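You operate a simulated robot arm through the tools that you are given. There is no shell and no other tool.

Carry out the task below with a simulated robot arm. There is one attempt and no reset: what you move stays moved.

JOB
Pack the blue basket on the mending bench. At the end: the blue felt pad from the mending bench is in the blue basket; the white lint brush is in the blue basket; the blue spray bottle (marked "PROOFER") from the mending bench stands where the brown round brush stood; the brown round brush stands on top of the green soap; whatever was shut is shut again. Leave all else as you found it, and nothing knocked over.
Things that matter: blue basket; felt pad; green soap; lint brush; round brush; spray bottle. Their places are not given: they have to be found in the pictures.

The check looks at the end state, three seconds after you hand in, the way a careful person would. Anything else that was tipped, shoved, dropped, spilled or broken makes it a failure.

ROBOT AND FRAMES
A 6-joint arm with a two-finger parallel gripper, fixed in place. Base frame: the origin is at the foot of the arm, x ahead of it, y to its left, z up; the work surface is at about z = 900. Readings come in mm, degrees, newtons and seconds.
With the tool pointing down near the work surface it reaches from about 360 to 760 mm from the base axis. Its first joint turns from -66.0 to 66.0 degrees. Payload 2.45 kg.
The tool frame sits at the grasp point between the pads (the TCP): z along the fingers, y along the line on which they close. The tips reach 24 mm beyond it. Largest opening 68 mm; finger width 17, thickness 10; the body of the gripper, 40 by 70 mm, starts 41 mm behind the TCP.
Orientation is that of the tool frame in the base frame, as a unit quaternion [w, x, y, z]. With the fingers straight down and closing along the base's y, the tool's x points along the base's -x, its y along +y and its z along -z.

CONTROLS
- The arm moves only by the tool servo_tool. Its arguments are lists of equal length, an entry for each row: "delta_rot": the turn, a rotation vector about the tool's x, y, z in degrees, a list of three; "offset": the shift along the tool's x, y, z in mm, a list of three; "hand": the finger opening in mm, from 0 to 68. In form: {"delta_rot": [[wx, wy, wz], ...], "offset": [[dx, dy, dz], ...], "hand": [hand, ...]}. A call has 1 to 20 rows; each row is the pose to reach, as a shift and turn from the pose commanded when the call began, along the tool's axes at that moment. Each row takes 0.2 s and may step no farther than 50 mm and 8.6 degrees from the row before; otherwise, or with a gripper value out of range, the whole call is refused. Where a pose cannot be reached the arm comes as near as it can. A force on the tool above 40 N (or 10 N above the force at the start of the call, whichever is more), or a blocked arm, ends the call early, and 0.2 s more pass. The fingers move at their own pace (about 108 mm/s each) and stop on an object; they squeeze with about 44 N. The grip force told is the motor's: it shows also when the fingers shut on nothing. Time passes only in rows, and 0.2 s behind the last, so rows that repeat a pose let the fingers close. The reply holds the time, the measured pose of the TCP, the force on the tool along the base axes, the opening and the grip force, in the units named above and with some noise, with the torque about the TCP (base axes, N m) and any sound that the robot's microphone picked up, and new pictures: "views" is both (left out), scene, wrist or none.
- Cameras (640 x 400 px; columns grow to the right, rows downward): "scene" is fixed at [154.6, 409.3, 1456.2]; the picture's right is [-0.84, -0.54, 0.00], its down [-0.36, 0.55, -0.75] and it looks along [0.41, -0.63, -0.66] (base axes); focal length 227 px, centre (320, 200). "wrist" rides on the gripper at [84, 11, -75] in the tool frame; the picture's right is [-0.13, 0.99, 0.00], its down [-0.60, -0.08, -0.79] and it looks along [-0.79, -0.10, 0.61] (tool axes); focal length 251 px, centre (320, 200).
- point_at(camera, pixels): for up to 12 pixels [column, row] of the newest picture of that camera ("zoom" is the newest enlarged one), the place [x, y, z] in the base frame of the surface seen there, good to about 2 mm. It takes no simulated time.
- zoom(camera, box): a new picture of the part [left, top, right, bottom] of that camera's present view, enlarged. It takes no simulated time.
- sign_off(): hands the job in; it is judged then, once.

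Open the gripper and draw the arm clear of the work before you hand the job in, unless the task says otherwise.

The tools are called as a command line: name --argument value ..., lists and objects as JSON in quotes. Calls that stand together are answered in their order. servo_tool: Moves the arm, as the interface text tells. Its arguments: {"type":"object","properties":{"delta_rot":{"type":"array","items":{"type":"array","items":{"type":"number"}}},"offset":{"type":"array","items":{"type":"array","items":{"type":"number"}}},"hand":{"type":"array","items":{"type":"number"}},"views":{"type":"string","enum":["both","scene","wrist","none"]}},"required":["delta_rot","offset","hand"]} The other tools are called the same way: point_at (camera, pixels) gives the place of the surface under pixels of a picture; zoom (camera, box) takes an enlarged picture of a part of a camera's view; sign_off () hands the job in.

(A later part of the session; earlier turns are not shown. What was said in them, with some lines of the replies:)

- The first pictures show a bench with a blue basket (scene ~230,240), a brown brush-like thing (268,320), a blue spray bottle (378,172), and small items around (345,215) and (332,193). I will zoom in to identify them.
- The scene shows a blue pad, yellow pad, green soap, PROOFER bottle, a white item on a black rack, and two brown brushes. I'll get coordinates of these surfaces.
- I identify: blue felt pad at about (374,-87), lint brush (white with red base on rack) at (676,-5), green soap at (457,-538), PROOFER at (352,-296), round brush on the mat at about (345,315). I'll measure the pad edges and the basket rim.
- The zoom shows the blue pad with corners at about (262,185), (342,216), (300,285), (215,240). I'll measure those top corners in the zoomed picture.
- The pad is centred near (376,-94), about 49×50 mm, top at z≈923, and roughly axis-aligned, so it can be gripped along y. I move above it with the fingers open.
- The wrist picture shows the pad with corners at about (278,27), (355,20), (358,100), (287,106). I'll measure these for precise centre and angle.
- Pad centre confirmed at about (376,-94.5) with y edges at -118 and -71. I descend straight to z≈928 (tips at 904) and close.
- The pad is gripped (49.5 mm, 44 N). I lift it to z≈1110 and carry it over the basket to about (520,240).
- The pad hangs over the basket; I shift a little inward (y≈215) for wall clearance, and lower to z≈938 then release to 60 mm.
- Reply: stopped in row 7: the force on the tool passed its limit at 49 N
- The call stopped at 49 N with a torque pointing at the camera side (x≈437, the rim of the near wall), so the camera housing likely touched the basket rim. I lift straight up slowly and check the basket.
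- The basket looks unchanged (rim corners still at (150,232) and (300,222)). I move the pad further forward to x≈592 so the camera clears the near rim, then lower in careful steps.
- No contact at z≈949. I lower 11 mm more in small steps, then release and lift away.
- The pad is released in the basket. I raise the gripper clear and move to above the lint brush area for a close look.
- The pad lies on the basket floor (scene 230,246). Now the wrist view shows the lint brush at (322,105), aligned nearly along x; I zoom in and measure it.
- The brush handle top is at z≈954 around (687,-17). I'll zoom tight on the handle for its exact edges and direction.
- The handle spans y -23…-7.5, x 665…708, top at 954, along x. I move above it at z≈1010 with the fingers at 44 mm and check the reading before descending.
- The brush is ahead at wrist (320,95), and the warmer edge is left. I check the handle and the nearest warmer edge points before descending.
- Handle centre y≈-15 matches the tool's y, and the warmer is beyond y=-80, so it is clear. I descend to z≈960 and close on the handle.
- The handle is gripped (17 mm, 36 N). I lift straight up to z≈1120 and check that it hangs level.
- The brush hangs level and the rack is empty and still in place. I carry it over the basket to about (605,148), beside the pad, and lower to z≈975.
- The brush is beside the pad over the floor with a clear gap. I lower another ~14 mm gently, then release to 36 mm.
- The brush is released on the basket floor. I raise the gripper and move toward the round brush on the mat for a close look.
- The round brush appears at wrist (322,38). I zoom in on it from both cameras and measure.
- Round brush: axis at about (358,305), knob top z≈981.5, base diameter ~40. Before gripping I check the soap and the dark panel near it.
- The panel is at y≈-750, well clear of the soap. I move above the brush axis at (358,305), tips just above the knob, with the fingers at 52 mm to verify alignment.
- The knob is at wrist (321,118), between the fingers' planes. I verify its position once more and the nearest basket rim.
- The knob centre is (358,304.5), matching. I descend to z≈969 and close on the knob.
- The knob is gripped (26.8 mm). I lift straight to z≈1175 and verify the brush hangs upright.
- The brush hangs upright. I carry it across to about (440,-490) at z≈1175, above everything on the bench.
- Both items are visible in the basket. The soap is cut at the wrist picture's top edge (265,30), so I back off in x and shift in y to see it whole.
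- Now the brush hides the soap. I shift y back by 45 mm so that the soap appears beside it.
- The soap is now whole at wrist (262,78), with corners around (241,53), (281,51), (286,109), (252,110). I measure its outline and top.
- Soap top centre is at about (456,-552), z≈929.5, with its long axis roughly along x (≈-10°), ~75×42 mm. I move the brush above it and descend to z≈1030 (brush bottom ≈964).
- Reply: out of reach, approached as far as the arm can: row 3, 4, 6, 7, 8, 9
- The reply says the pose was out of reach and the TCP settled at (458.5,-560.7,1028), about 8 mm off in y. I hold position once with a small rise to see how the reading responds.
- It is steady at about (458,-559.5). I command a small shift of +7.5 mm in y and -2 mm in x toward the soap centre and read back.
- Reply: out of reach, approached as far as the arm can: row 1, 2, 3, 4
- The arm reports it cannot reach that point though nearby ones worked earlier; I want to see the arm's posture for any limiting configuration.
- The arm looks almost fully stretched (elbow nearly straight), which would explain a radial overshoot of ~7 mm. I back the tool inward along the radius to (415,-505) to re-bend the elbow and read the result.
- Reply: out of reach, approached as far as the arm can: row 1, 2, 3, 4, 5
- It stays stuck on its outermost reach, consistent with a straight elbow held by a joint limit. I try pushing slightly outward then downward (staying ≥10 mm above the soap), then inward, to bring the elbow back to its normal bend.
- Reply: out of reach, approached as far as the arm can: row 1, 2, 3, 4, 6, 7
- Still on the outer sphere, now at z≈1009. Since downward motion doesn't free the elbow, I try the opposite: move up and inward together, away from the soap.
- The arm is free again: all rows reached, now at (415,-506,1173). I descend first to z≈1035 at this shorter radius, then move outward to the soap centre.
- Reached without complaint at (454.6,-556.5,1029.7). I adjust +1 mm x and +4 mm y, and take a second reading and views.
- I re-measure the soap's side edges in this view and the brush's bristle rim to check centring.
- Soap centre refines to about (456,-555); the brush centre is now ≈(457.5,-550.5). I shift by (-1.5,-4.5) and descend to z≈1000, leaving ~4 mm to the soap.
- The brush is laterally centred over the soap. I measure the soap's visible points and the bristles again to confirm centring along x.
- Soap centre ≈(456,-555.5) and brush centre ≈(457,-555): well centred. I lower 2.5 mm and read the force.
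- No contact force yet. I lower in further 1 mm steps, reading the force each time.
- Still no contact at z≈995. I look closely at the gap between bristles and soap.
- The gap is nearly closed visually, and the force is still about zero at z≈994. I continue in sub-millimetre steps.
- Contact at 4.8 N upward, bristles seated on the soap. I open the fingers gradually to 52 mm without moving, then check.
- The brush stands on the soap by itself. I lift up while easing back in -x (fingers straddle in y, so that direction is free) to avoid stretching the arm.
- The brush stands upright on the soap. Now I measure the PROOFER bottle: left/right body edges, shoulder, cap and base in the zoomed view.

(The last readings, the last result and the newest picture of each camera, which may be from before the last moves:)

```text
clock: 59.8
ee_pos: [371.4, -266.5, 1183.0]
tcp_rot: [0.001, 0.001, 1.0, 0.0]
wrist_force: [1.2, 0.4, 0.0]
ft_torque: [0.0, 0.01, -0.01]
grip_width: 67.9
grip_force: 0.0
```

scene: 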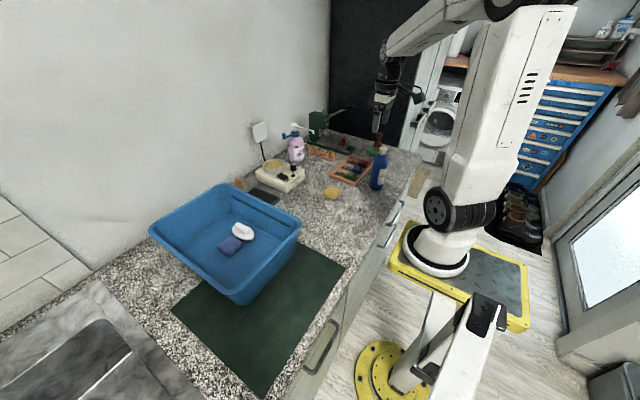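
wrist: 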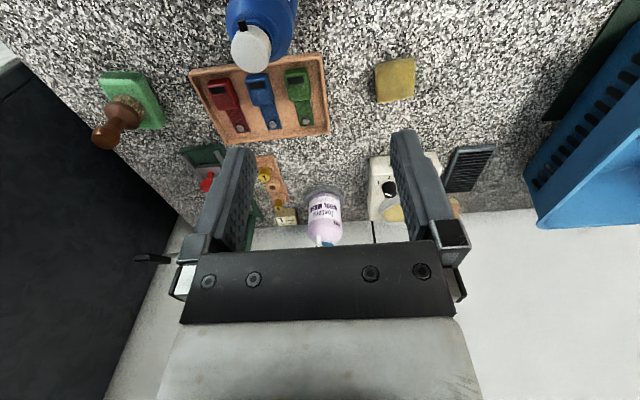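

The bottle's cap is near (354,-309), top z≈1073, body radius ~26 centred near (355,-311). I shift to get it fully in the wrist view and examine the cap and nozzle.

servo_tool --delta_rot '[[0, 0, 0], [0, 0, 0], [0, 0, 0], [0, 0, 0]]' --offset '[[20, -20, -10], [36, -40, -20], [36, -40, -20], [36, -40, -20]]' --hand '[68, 68, 68, 68]'

zoom --camera "wrist" --box '[240, 0, 400, 120]'

```text
clock: 60.8
ee_pos: [333.8, -305.7, 1202.6]
tcp_rot: [0.002, 0.001, 1.0, 0.0]
wrist_force: [0.0, -0.6, 0.0]
ft_torque: [-0.02, 0.01, -0.02]
grip_width: 68.2
grip_force: 0.1
```

scene: 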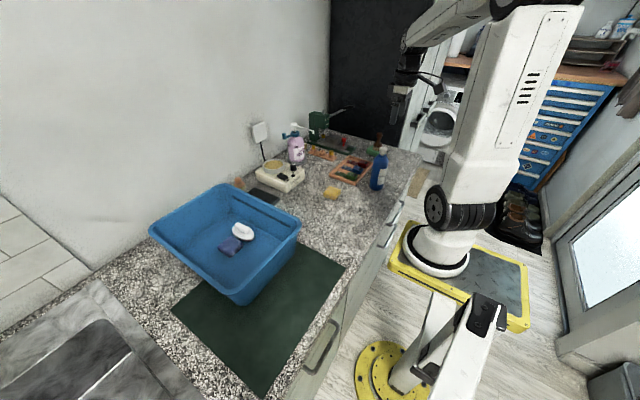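
wrist: 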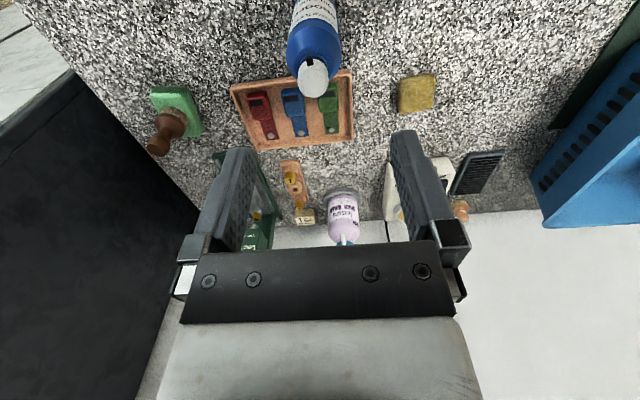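

```text
3.33 times, centred on (320, 60) of wrist
```

zoom: 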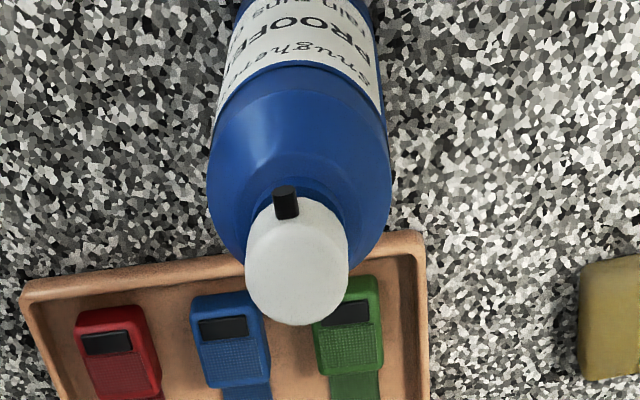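

The nozzle points toward the robot (-x), clear of the y-closing fingers. I measure the cap and shoulder edges.

point_at --camera "zoom" --pixels '[[297, 270], [250, 255], [345, 265], [297, 318], [297, 222], [212, 170], [388, 170], [300, 90], [230, 220], [375, 220], [286, 200], [300, 150]]'

```text
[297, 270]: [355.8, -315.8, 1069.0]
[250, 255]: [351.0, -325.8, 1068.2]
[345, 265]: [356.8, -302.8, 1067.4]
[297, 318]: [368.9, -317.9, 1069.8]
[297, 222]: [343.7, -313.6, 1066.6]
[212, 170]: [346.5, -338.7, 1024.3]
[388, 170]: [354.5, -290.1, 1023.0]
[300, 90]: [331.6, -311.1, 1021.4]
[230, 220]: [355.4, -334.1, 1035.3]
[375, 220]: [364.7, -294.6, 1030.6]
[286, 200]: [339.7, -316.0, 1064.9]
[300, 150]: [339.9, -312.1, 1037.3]
```

Bottle axis ≈ (356.3,-314.4); cap ~24 mm wide with top ≈1071. I check the cap's lower edge and collar heights in the scene view to choose the grip height.

zoom --camera "scene" --box '[370, 140, 394, 162]'

```text
16.00 times, centred on (382, 151) of scene
```

zoom: 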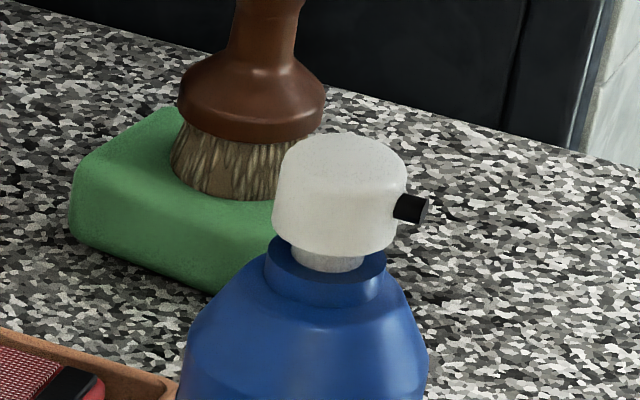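

point_at --camera "zoom" --pixels '[[330, 160], [330, 195], [330, 240], [330, 262], [330, 278], [330, 300], [330, 320], [276, 255], [384, 270], [410, 208], [310, 285], [330, 380]]'

```text
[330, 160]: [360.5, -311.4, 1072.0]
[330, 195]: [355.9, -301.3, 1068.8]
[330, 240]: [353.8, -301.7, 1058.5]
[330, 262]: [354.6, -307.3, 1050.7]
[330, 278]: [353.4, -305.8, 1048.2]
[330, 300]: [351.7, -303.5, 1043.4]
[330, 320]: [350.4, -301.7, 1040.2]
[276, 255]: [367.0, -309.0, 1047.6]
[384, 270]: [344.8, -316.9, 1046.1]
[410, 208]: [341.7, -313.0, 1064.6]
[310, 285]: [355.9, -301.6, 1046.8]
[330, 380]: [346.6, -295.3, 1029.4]
```

Cap spans z≈1056–1072 with the collar at 1047, so TCP z≈1073 grips the cap without touching the shoulder. I move above it first with the fingers at 50 mm.

servo_tool --delta_rot '[[0, 0, 0], [0, 0, 0], [0, 0, 0], [0, 0, 0], [0, 0, 0]]' --offset '[[-22.4, -8.6, 20], [-22.4, -8.6, 55], [-22.4, -8.6, 80], [-22.4, -8.6, 80], [-22.4, -8.6, 80]]' --hand '[50, 50, 50, 50, 50]'

zoom --camera "wrist" --box '[220, 40, 420, 240]'

```text
clock: 62.0
ee_pos: [357.3, -313.3, 1122.0]
tcp_rot: [0.001, 0.001, 1.0, 0.0]
wrist_force: [-0.8, 0.3, -0.5]
ft_torque: [-0.02, -0.02, -0.01]
grip_width: 50.2
grip_force: 0.0
```

scene: 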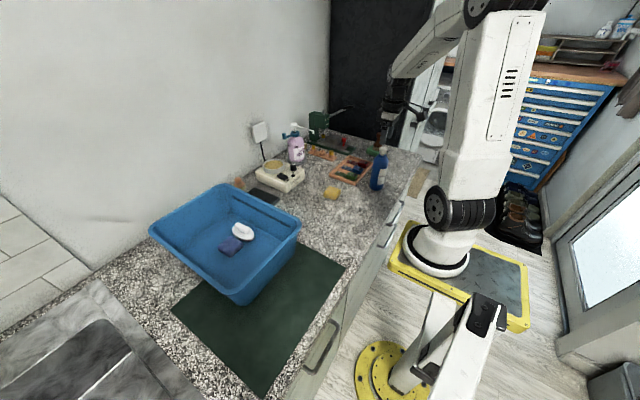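
wrist: 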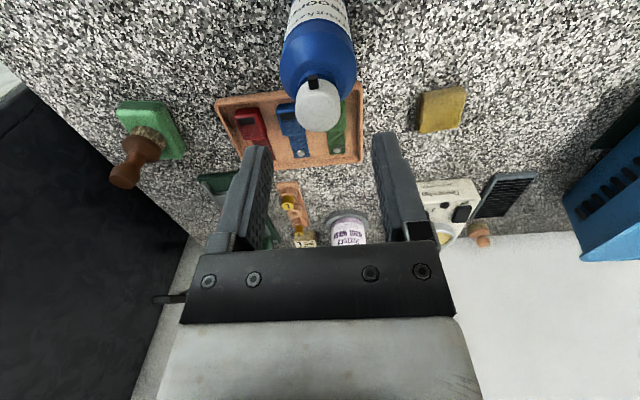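

```text
2.00 times, centred on (320, 140) of wrist
```

zoom: 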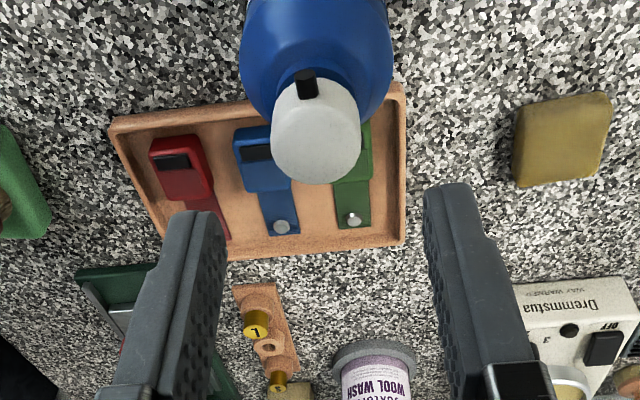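

Cap is at wrist (318,105), centred between the fingers. I descend 49 mm to z≈1073 and close on the cap.

servo_tool --delta_rot '[[0, 0, 0], [0, 0, 0], [0, 0, 0], [0, 0, 0], [0, 0, 0], [0, 0, 0], [0, 0, 0], [0, 0, 0]]' --offset '[[0, -0.5, 20], [0, -0.5, 38], [0, -0.5, 46], [0, -0.5, 49], [0, -0.5, 49], [0, -0.5, 49], [0, -0.5, 49], [0, -0.5, 49]]' --hand '[50, 50, 50, 50, 50, 12, 12, 12]'

zoom --camera "scene" --box '[360, 120, 410, 195]'

```text
clock: 63.8
ee_pos: [358.3, -314.7, 1072.5]
tcp_rot: [0.002, 0.0, 1.0, 0.001]
wrist_force: [-1.0, -1.7, -0.1]
ft_torque: [-0.03, 0.01, -0.01]
grip_width: 24.1
grip_force: 40.4
```

scene: 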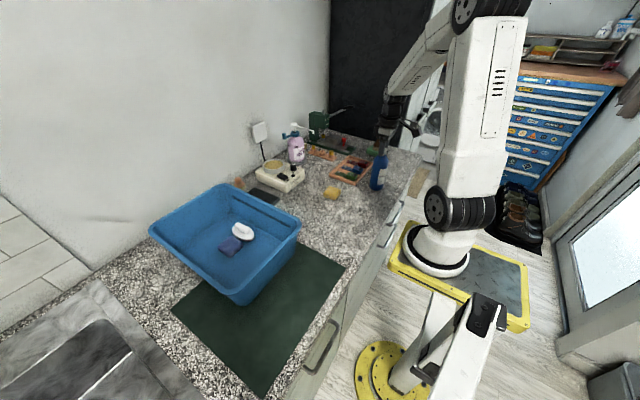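
wrist: 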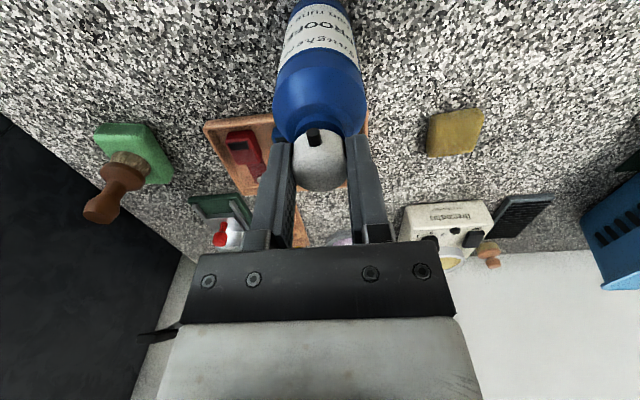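

```text
5.33 times, centred on (385, 158) of scene
```

zoom: 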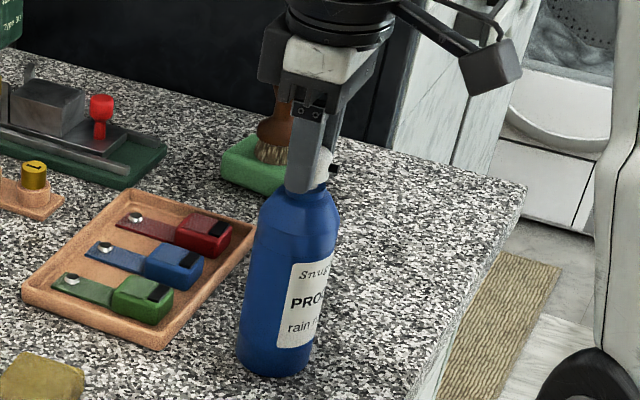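

The cap is gripped (24.1 mm, 40 N). I lift slowly by 25 mm and check that the bottle follows upright.

servo_tool --delta_rot '[[0, 0, 0], [0, 0, 0], [0, 0, 0], [0, 0, 0], [0, 0, 0]]' --offset '[[0, 0, -4], [0, 0, -10], [0, 0, -18], [0, 0, -25], [0, 0, -25]]' --hand '[12, 12, 12, 12, 12]'

zoom --camera "scene" --box '[360, 120, 410, 195]'

```text
clock: 65.0
ee_pos: [358.0, -312.9, 1097.5]
tcp_rot: [0.001, 0.001, 1.0, -0.001]
wrist_force: [-0.1, -0.5, -2.2]
ft_torque: [-0.01, 0.02, 0.02]
grip_width: 23.8
grip_force: 39.5
```

scene: 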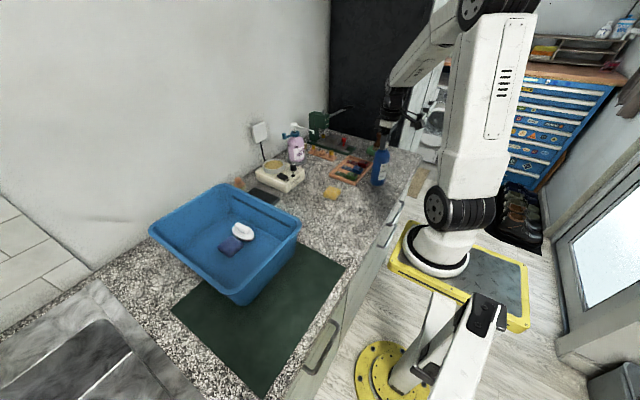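
wrist: 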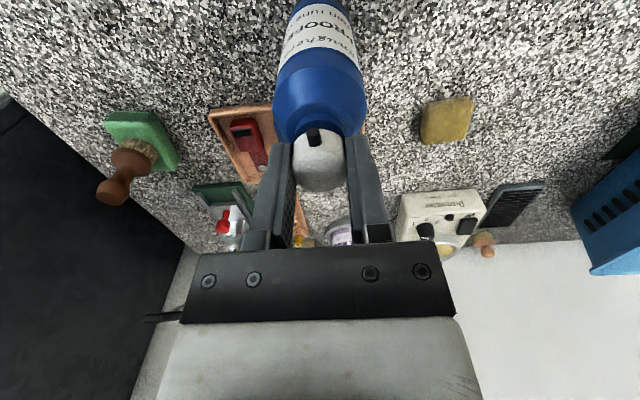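

```text
5.33 times, centred on (385, 158) of scene
```

zoom: 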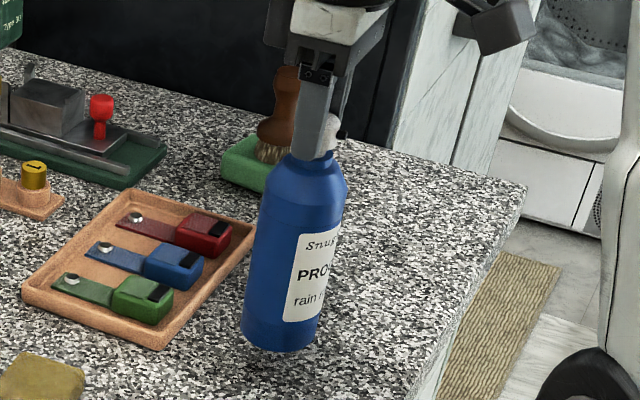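

The bottle hangs upright (weight ~2.2 N). I lift to z≈1230 so its bottom (≈1058) clears the basket rim, then carry it.

servo_tool --delta_rot '[[0, 0, 0], [0, 0, 0], [0, 0, 0], [0, 0, 0], [0, 0, 0], [0, 0, 0]]' --offset '[[0, 0, -20], [0, 0, -55], [0, 0, -90], [0, 0, -120], [0, 0, -133], [0, 0, -133]]' --hand '[12, 12, 12, 12, 12, 12]' --views "wrist"

servo_tool --delta_rot '[[0, 0, 0], [0, 0, 0], [0, 0, 0], [0, 0, 0], [0, 0, 0], [0, 0, 0], [0, 0, 0], [0, 0, 0], [0, 0, 0], [0, 0, 0], [0, 0, 0], [0, 0, 0], [0, 0, 0], [0, 0, 0], [0, 0, 0], [0, 0, 0], [0, 0, 0], [0, 0, 0], [0, 0, 0], [0, 0, 0]]' --offset '[[-4.6, 15, 0], [-13.6, 45, 0], [-23.7, 80, 0], [-33.8, 118, 0], [-42.7, 156, 0], [-50, 194, 0], [-55.4, 232, 0], [-58.8, 270, 0], [-60, 308, 0], [-59.5, 346, 0], [-56.5, 384, 0], [-51.5, 422, 0], [-44.5, 460, 0], [-36, 498, 0], [-26.5, 534, 0], [-17.5, 566, 0], [-10, 592, 0], [-4.5, 610, 0], [-2, 619.3, 0], [-2, 619.3, 0]]' --hand '[12, 12, 12, 12, 12, 12, 12, 12, 12, 12, 12, 12, 12, 12, 12, 12, 12, 12, 12, 12]'

```text
clock: 66.4
ee_pos: [358.2, -313.8, 1229.9]
tcp_rot: [0.002, 0.001, 1.0, 0.0]
wrist_force: [-0.8, 0.3, -2.1]
ft_torque: [0.03, 0.01, -0.01]
grip_width: 24.0
grip_force: 39.7
```

wrist: 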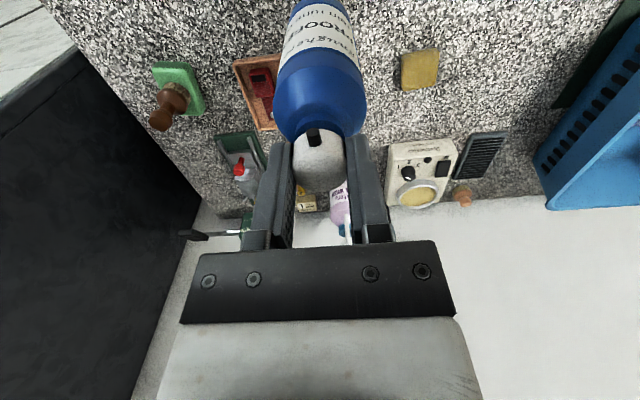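

```text
clock: 70.6
ee_pos: [360.3, 306.6, 1232.7]
tcp_rot: [0.002, 0.002, 1.0, 0.0]
wrist_force: [-0.1, 0.6, -2.9]
ft_torque: [0.01, 0.0, 0.01]
grip_width: 23.9
grip_force: 39.4
```

scene: 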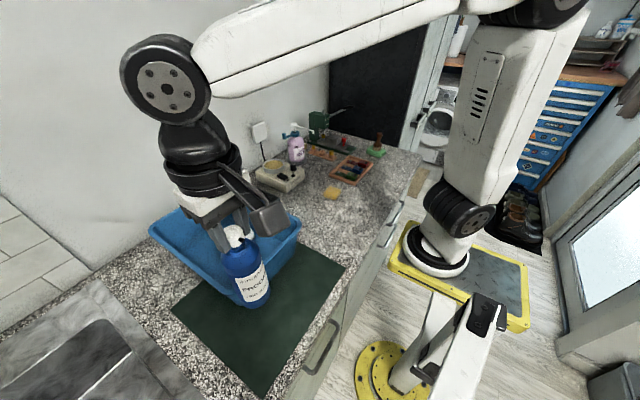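
wrist: 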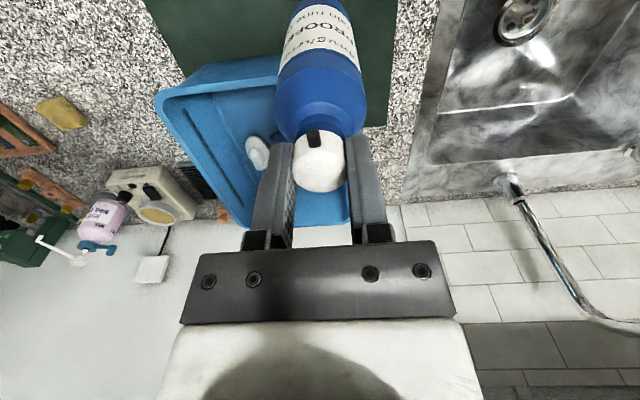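

The bottle hangs above the brush's old spot at (358,305). I descend to z≈1084 (bottom ≈8–10 mm above the mat).

servo_tool --delta_rot '[[0, 0, 0], [0, 0, 0], [0, 0, 0], [0, 0, 0], [0, 0, 0], [0, 0, 0], [0, 0, 0]]' --offset '[[1, -1, 30], [1, -1, 65], [1, -1, 100], [1, -1, 128], [1, -1, 142], [1, -1, 147], [1, -1, 147]]' --hand '[12, 12, 12, 12, 12, 12, 12]'

zoom --camera "scene" --box '[210, 230, 330, 350]'

```text
clock: 72.2
ee_pos: [361.3, 304.5, 1083.5]
tcp_rot: [0.001, 0.001, 1.0, -0.001]
wrist_force: [0.4, 0.4, -1.6]
ft_torque: [-0.01, 0.0, -0.02]
grip_width: 23.8
grip_force: 40.1
```

scene: 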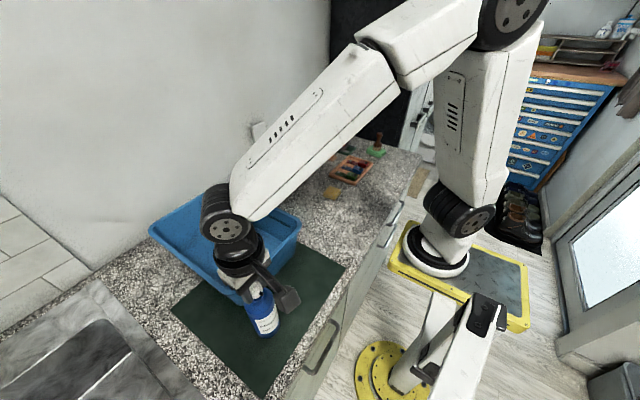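
wrist: 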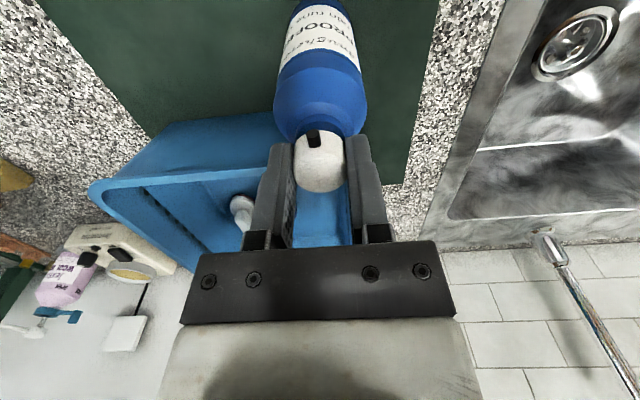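

```text
3.33 times, centred on (270, 290) of scene
```

zoom: 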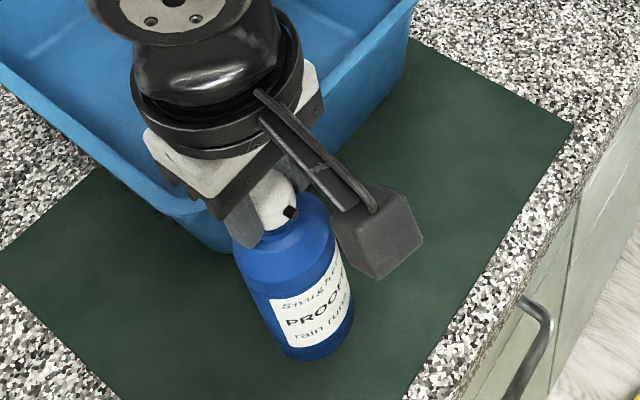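

Near the mat now. I verify the bottle's axis position via shoulder edges and base points.

point_at --camera "wrist" --pixels '[[277, 95], [364, 95], [318, 62], [281, 60], [355, 60], [318, 160], [295, 10], [340, 10], [230, 130], [345, 230]]'

point_at --camera "zoom" --pixels '[[310, 360], [265, 330], [351, 310], [310, 250], [240, 255], [335, 245], [320, 370]]'

```text
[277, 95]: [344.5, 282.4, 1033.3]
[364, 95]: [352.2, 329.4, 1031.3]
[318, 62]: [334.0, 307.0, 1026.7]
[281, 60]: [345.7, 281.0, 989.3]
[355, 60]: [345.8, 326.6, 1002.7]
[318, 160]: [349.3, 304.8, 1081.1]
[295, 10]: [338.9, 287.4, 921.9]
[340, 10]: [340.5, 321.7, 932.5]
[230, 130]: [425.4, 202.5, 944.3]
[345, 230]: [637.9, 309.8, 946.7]
```

```text
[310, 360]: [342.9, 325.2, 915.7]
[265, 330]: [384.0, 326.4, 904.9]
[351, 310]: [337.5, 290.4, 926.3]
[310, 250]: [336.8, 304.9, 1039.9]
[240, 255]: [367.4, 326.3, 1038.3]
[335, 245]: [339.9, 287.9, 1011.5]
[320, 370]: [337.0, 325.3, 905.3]
```

The bottle axis is at about (359,305.5), matching the brush's old spot. I lower to z≈1077 and then in fine steps watching the force.

servo_tool --delta_rot '[[0, 0, 0], [0, 0, 0], [0, 0, 0]]' --offset '[[0.5, -0.5, 4], [0.5, -0.5, 6.5], [0.5, -0.5, 6.5]]' --hand '[12, 12, 12]' --views "none"

servo_tool --delta_rot '[[0, 0, 0], [0, 0, 0]]' --offset '[[0, 0, 1], [0, 0, 1]]' --hand '[12, 12]' --views "none"

servo_tool --delta_rot '[[0, 0, 0], [0, 0, 0]]' --offset '[[0, 0, 1], [0, 0, 1]]' --hand '[12, 12]' --views "scene"

zoom --camera "scene" --box '[240, 280, 300, 350]'

```text
clock: 73.0
ee_pos: [360.6, 304.2, 1079.1]
tcp_rot: [0.002, 0.0, 1.0, -0.001]
wrist_force: [-0.3, -0.6, -1.8]
ft_torque: [-0.01, 0.03, 0.03]
grip_width: 24.4
grip_force: 39.6
```

```text
clock: 73.6
ee_pos: [361.0, 303.9, 1077.8]
tcp_rot: [0.002, 0.001, 1.0, 0.0]
wrist_force: [-0.5, -1.3, 0.1]
ft_torque: [-0.04, 0.1, 0.0]
grip_width: 24.0
grip_force: 40.2
```

```text
clock: 74.2
ee_pos: [359.6, 302.8, 1076.8]
tcp_rot: [0.001, 0.0, 1.0, 0.001]
wrist_force: [-2.1, 0.7, 0.1]
ft_torque: [0.06, 0.23, -0.01]
grip_width: 23.7
grip_force: 39.7
```

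scene: 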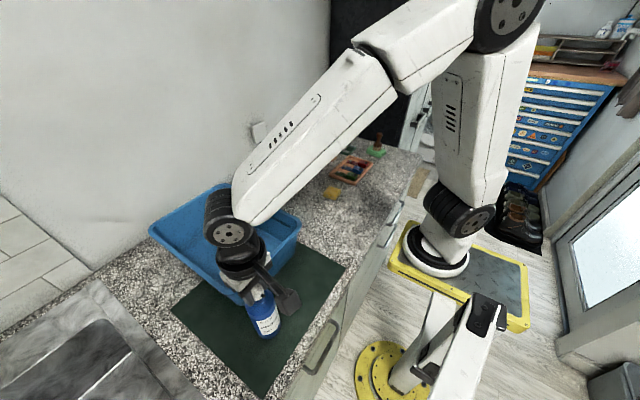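

```text
5.71 times, centred on (270, 315) of scene
```

zoom: 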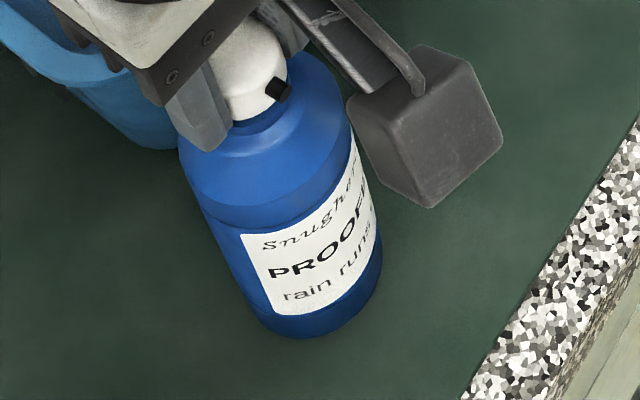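

The weight is now carried by the mat (z force from -1.8 to 0.1) with a slight edge contact. I lower 0.8 mm more to seat the base.

servo_tool --delta_rot '[[0, 0, 0], [0, 0, 0]]' --offset '[[0, 0, 0.8], [0, 0, 0.8]]' --hand '[12, 12]'

zoom --camera "wrist" --box '[220, 0, 420, 220]'

```text
clock: 74.8
ee_pos: [360.1, 302.4, 1074.8]
tcp_rot: [0.003, 0.001, 1.0, 0.0]
wrist_force: [-1.3, -0.3, 1.4]
ft_torque: [0.05, 0.04, 0.01]
grip_width: 24.1
grip_force: 39.8
```

scene: 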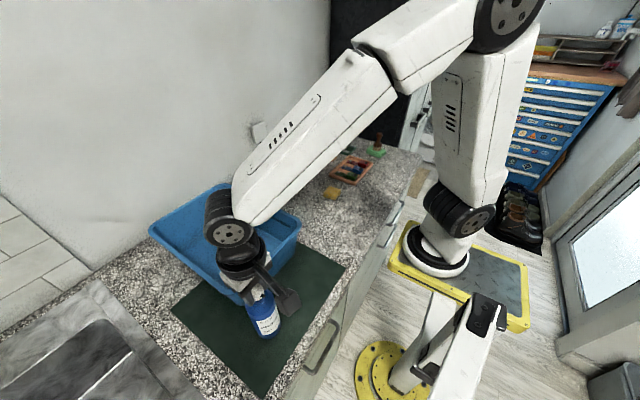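
wrist: 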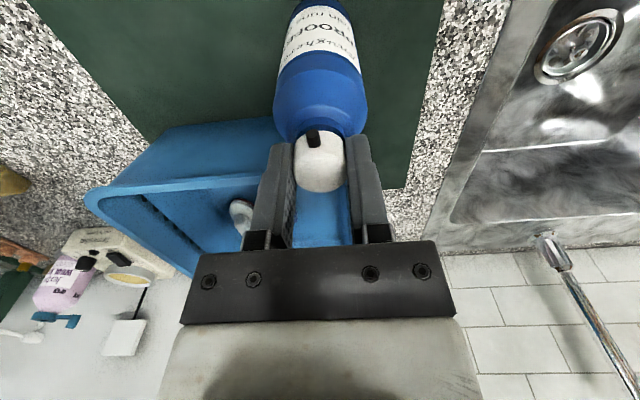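

```text
1.82 times, centred on (320, 110) of wrist
```

zoom: 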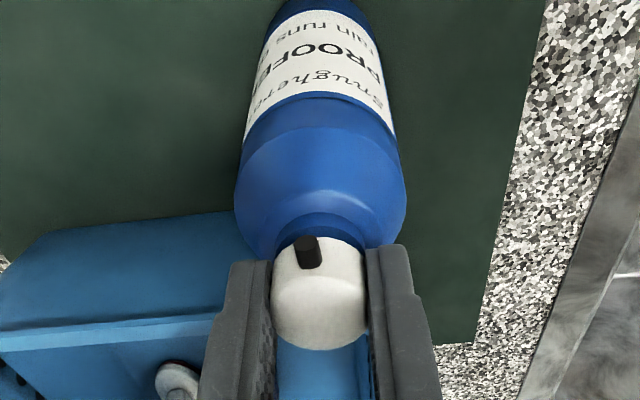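

The base is seated (torque back near zero, slight upward push). I release the cap gradually.

servo_tool --delta_rot '[[0, 0, 0], [0, 0, 0], [0, 0, 0], [0, 0, 0], [0, 0, 0]]' --offset '[[0, 0, 0], [0, 0, 0], [0, 0, 0], [0, 0, 0], [0, 0, 0]]' --hand '[25, 28, 36, 48, 48]'

zoom --camera "scene" --box '[230, 260, 310, 350]'

```text
clock: 76.0
ee_pos: [361.0, 303.7, 1076.4]
tcp_rot: [0.001, 0.001, 1.0, 0.0]
wrist_force: [0.0, -1.1, -0.6]
ft_torque: [0.03, 0.0, 0.02]
grip_width: 48.1
grip_force: 0.1
```

scene: 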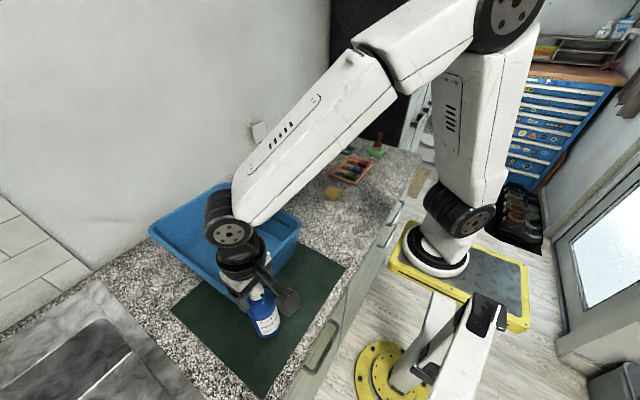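
wrist: 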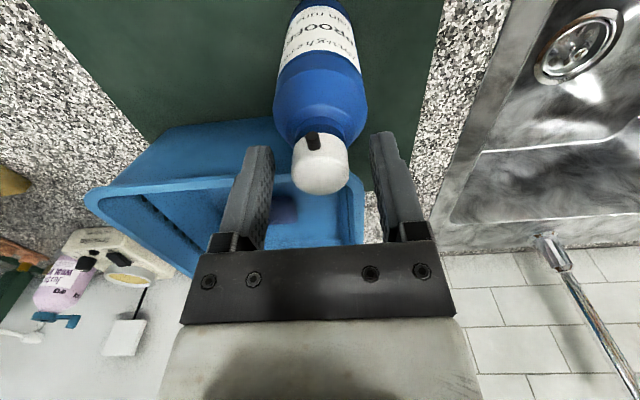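

```text
4.44 times, centred on (270, 305) of scene
```

zoom: 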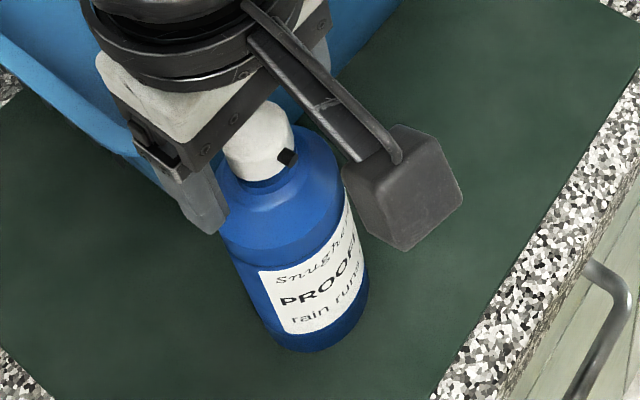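

The bottle stands free. I lift straight up and draw the arm back to the centre, clear of everything, then inspect all items.

servo_tool --delta_rot '[[0, 0, 0], [0, 0, 0], [0, 0, 0], [0, 0, 0], [0, 0, 0], [0, 0, 0], [0, 0, 0], [0, 0, 0], [0, 0, 0], [0, 0, 0], [0, 0, 0], [0, 0, 0], [0, 0, 0], [0, 0, 0], [0, 0, 0], [0, 0, 0], [0, 0, 0]]' --offset '[[0, 0, -15], [0, 0, -45], [0, 0, -85], [0, 0, -125], [0, 0, -165], [-10, -30, -185], [-20, -70, -195], [-30, -112, -195], [-40, -155, -195], [-50, -198, -195], [-60, -241, -195], [-70, -284, -195], [-80, -327, -195], [-90, -370, -195], [-100, -413, -195], [-100, -450, -195], [-100, -450, -195]]' --hand '[48, 48, 48, 50, 60, 68, 68, 68, 68, 68, 68, 68, 68, 68, 68, 68, 68]'

zoom --camera "scene" --box '[140, 170, 340, 370]'

zoom --camera "scene" --box '[230, 110, 430, 235]'

```text
clock: 79.6
ee_pos: [460.6, -146.6, 1271.1]
tcp_rot: [0.002, 0.0, 1.0, 0.0]
wrist_force: [-0.1, -0.3, 0.0]
ft_torque: [-0.03, 0.04, 0.01]
grip_width: 68.0
grip_force: 0.0
```

scene: 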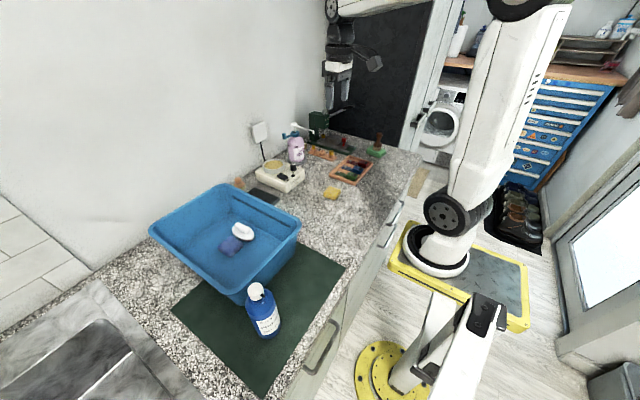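
wrist: 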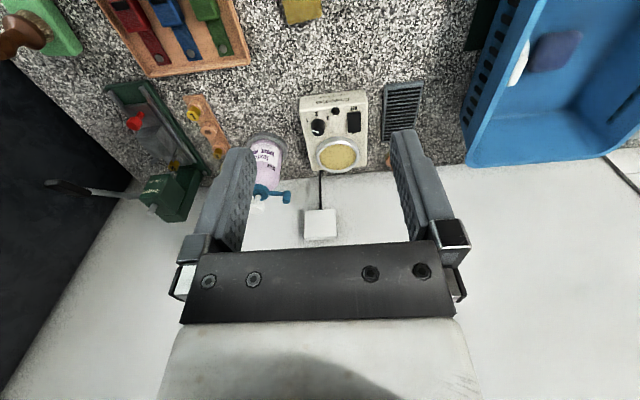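

```text
2.00 times, centred on (240, 270) of scene
```

zoom: 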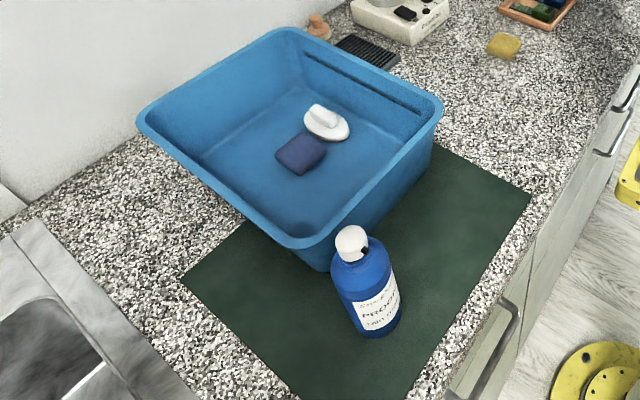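

```text
3.20 times, centred on (330, 172) of scene
```

zoom: 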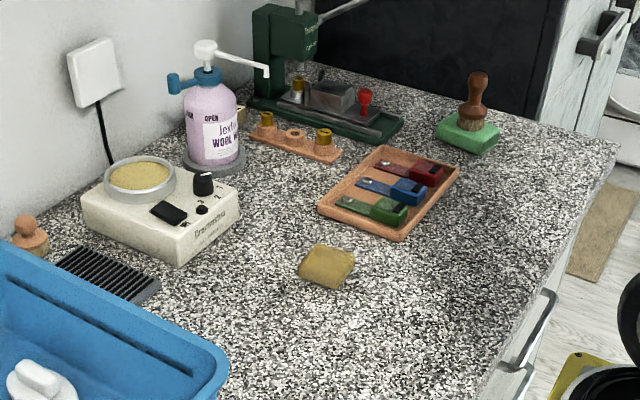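

All items look placed. I verify the final bottle position, the brush on the soap and that the basket rim and other items have not moved.

point_at --camera "scene" --pixels '[[256, 289], [247, 308], [279, 300], [270, 338], [253, 330], [299, 223], [152, 232], [235, 290], [379, 138], [379, 148], [372, 151], [332, 193]]'

zoom --camera "scene" --box '[225, 265, 305, 355]'

zoom --camera "scene" --box '[360, 125, 400, 165]'

```text
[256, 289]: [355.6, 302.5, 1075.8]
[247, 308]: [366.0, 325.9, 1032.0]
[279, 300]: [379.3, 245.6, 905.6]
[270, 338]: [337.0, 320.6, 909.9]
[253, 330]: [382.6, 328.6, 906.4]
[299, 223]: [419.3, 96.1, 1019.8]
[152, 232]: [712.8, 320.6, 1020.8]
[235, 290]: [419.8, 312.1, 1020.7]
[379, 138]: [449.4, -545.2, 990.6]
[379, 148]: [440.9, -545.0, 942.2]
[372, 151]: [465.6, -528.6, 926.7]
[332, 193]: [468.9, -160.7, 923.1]
```

```text
4.44 times, centred on (265, 310) of scene
```

zoom: 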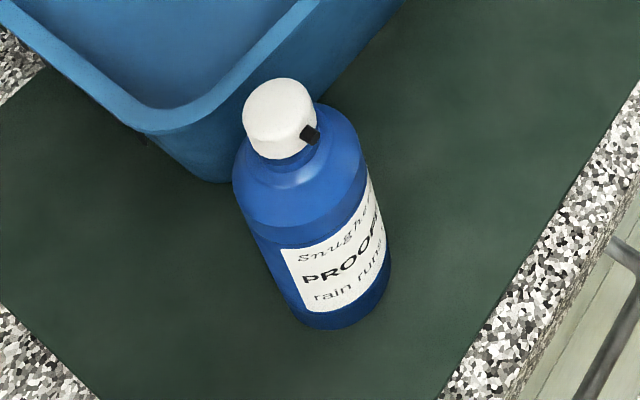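

```text
10.00 times, centred on (380, 145) of scene
```

zoom: 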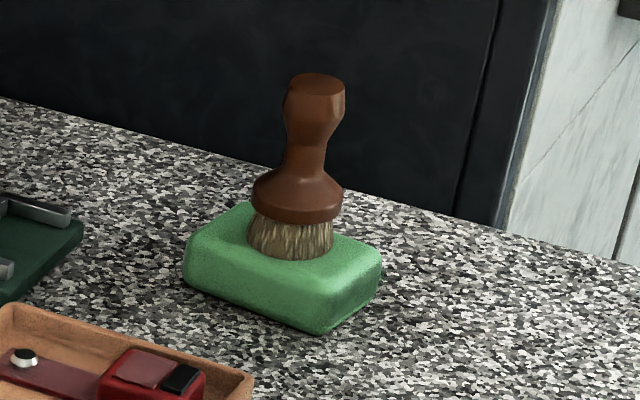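

The brush stands centred on the soap and the PROOFER bottle stands upright at the brush's old spot, about (358,305). The pad and lint brush lie in the basket, whose rim is within about 2 mm of its first readings. Nothing was opened, the gripper is open and the arm is clear, so I hand in.

sign_off

```text
The job is handed in.
```

The basket is packed and the job is handed in. In the last pictures every item was where you asked and upright:

- **Felt pad:** the blue pad lies on the floor of the blue basket.
- **Lint brush:** the white lint brush lies next to the pad in the basket. Its black rack is empty and has not moved.
- **Round brush:** the brown brush stands upright near the centre of the green soap.
- **Spray bottle:** the PROOFER bottle stands at the brush's old spot on the mat, to within a few millimetres.
- **Shut things:** I opened nothing, so there was nothing to shut again.

While I was lowering the pad, the arm was stopped at 49 N. The wrist camera had most likely touched the basket's near rim. I lifted off and set the pad down further in. Afterwards the rim measured within about 2 mm of where it started.

The arm finished with the gripper open, raised clear of the bench.
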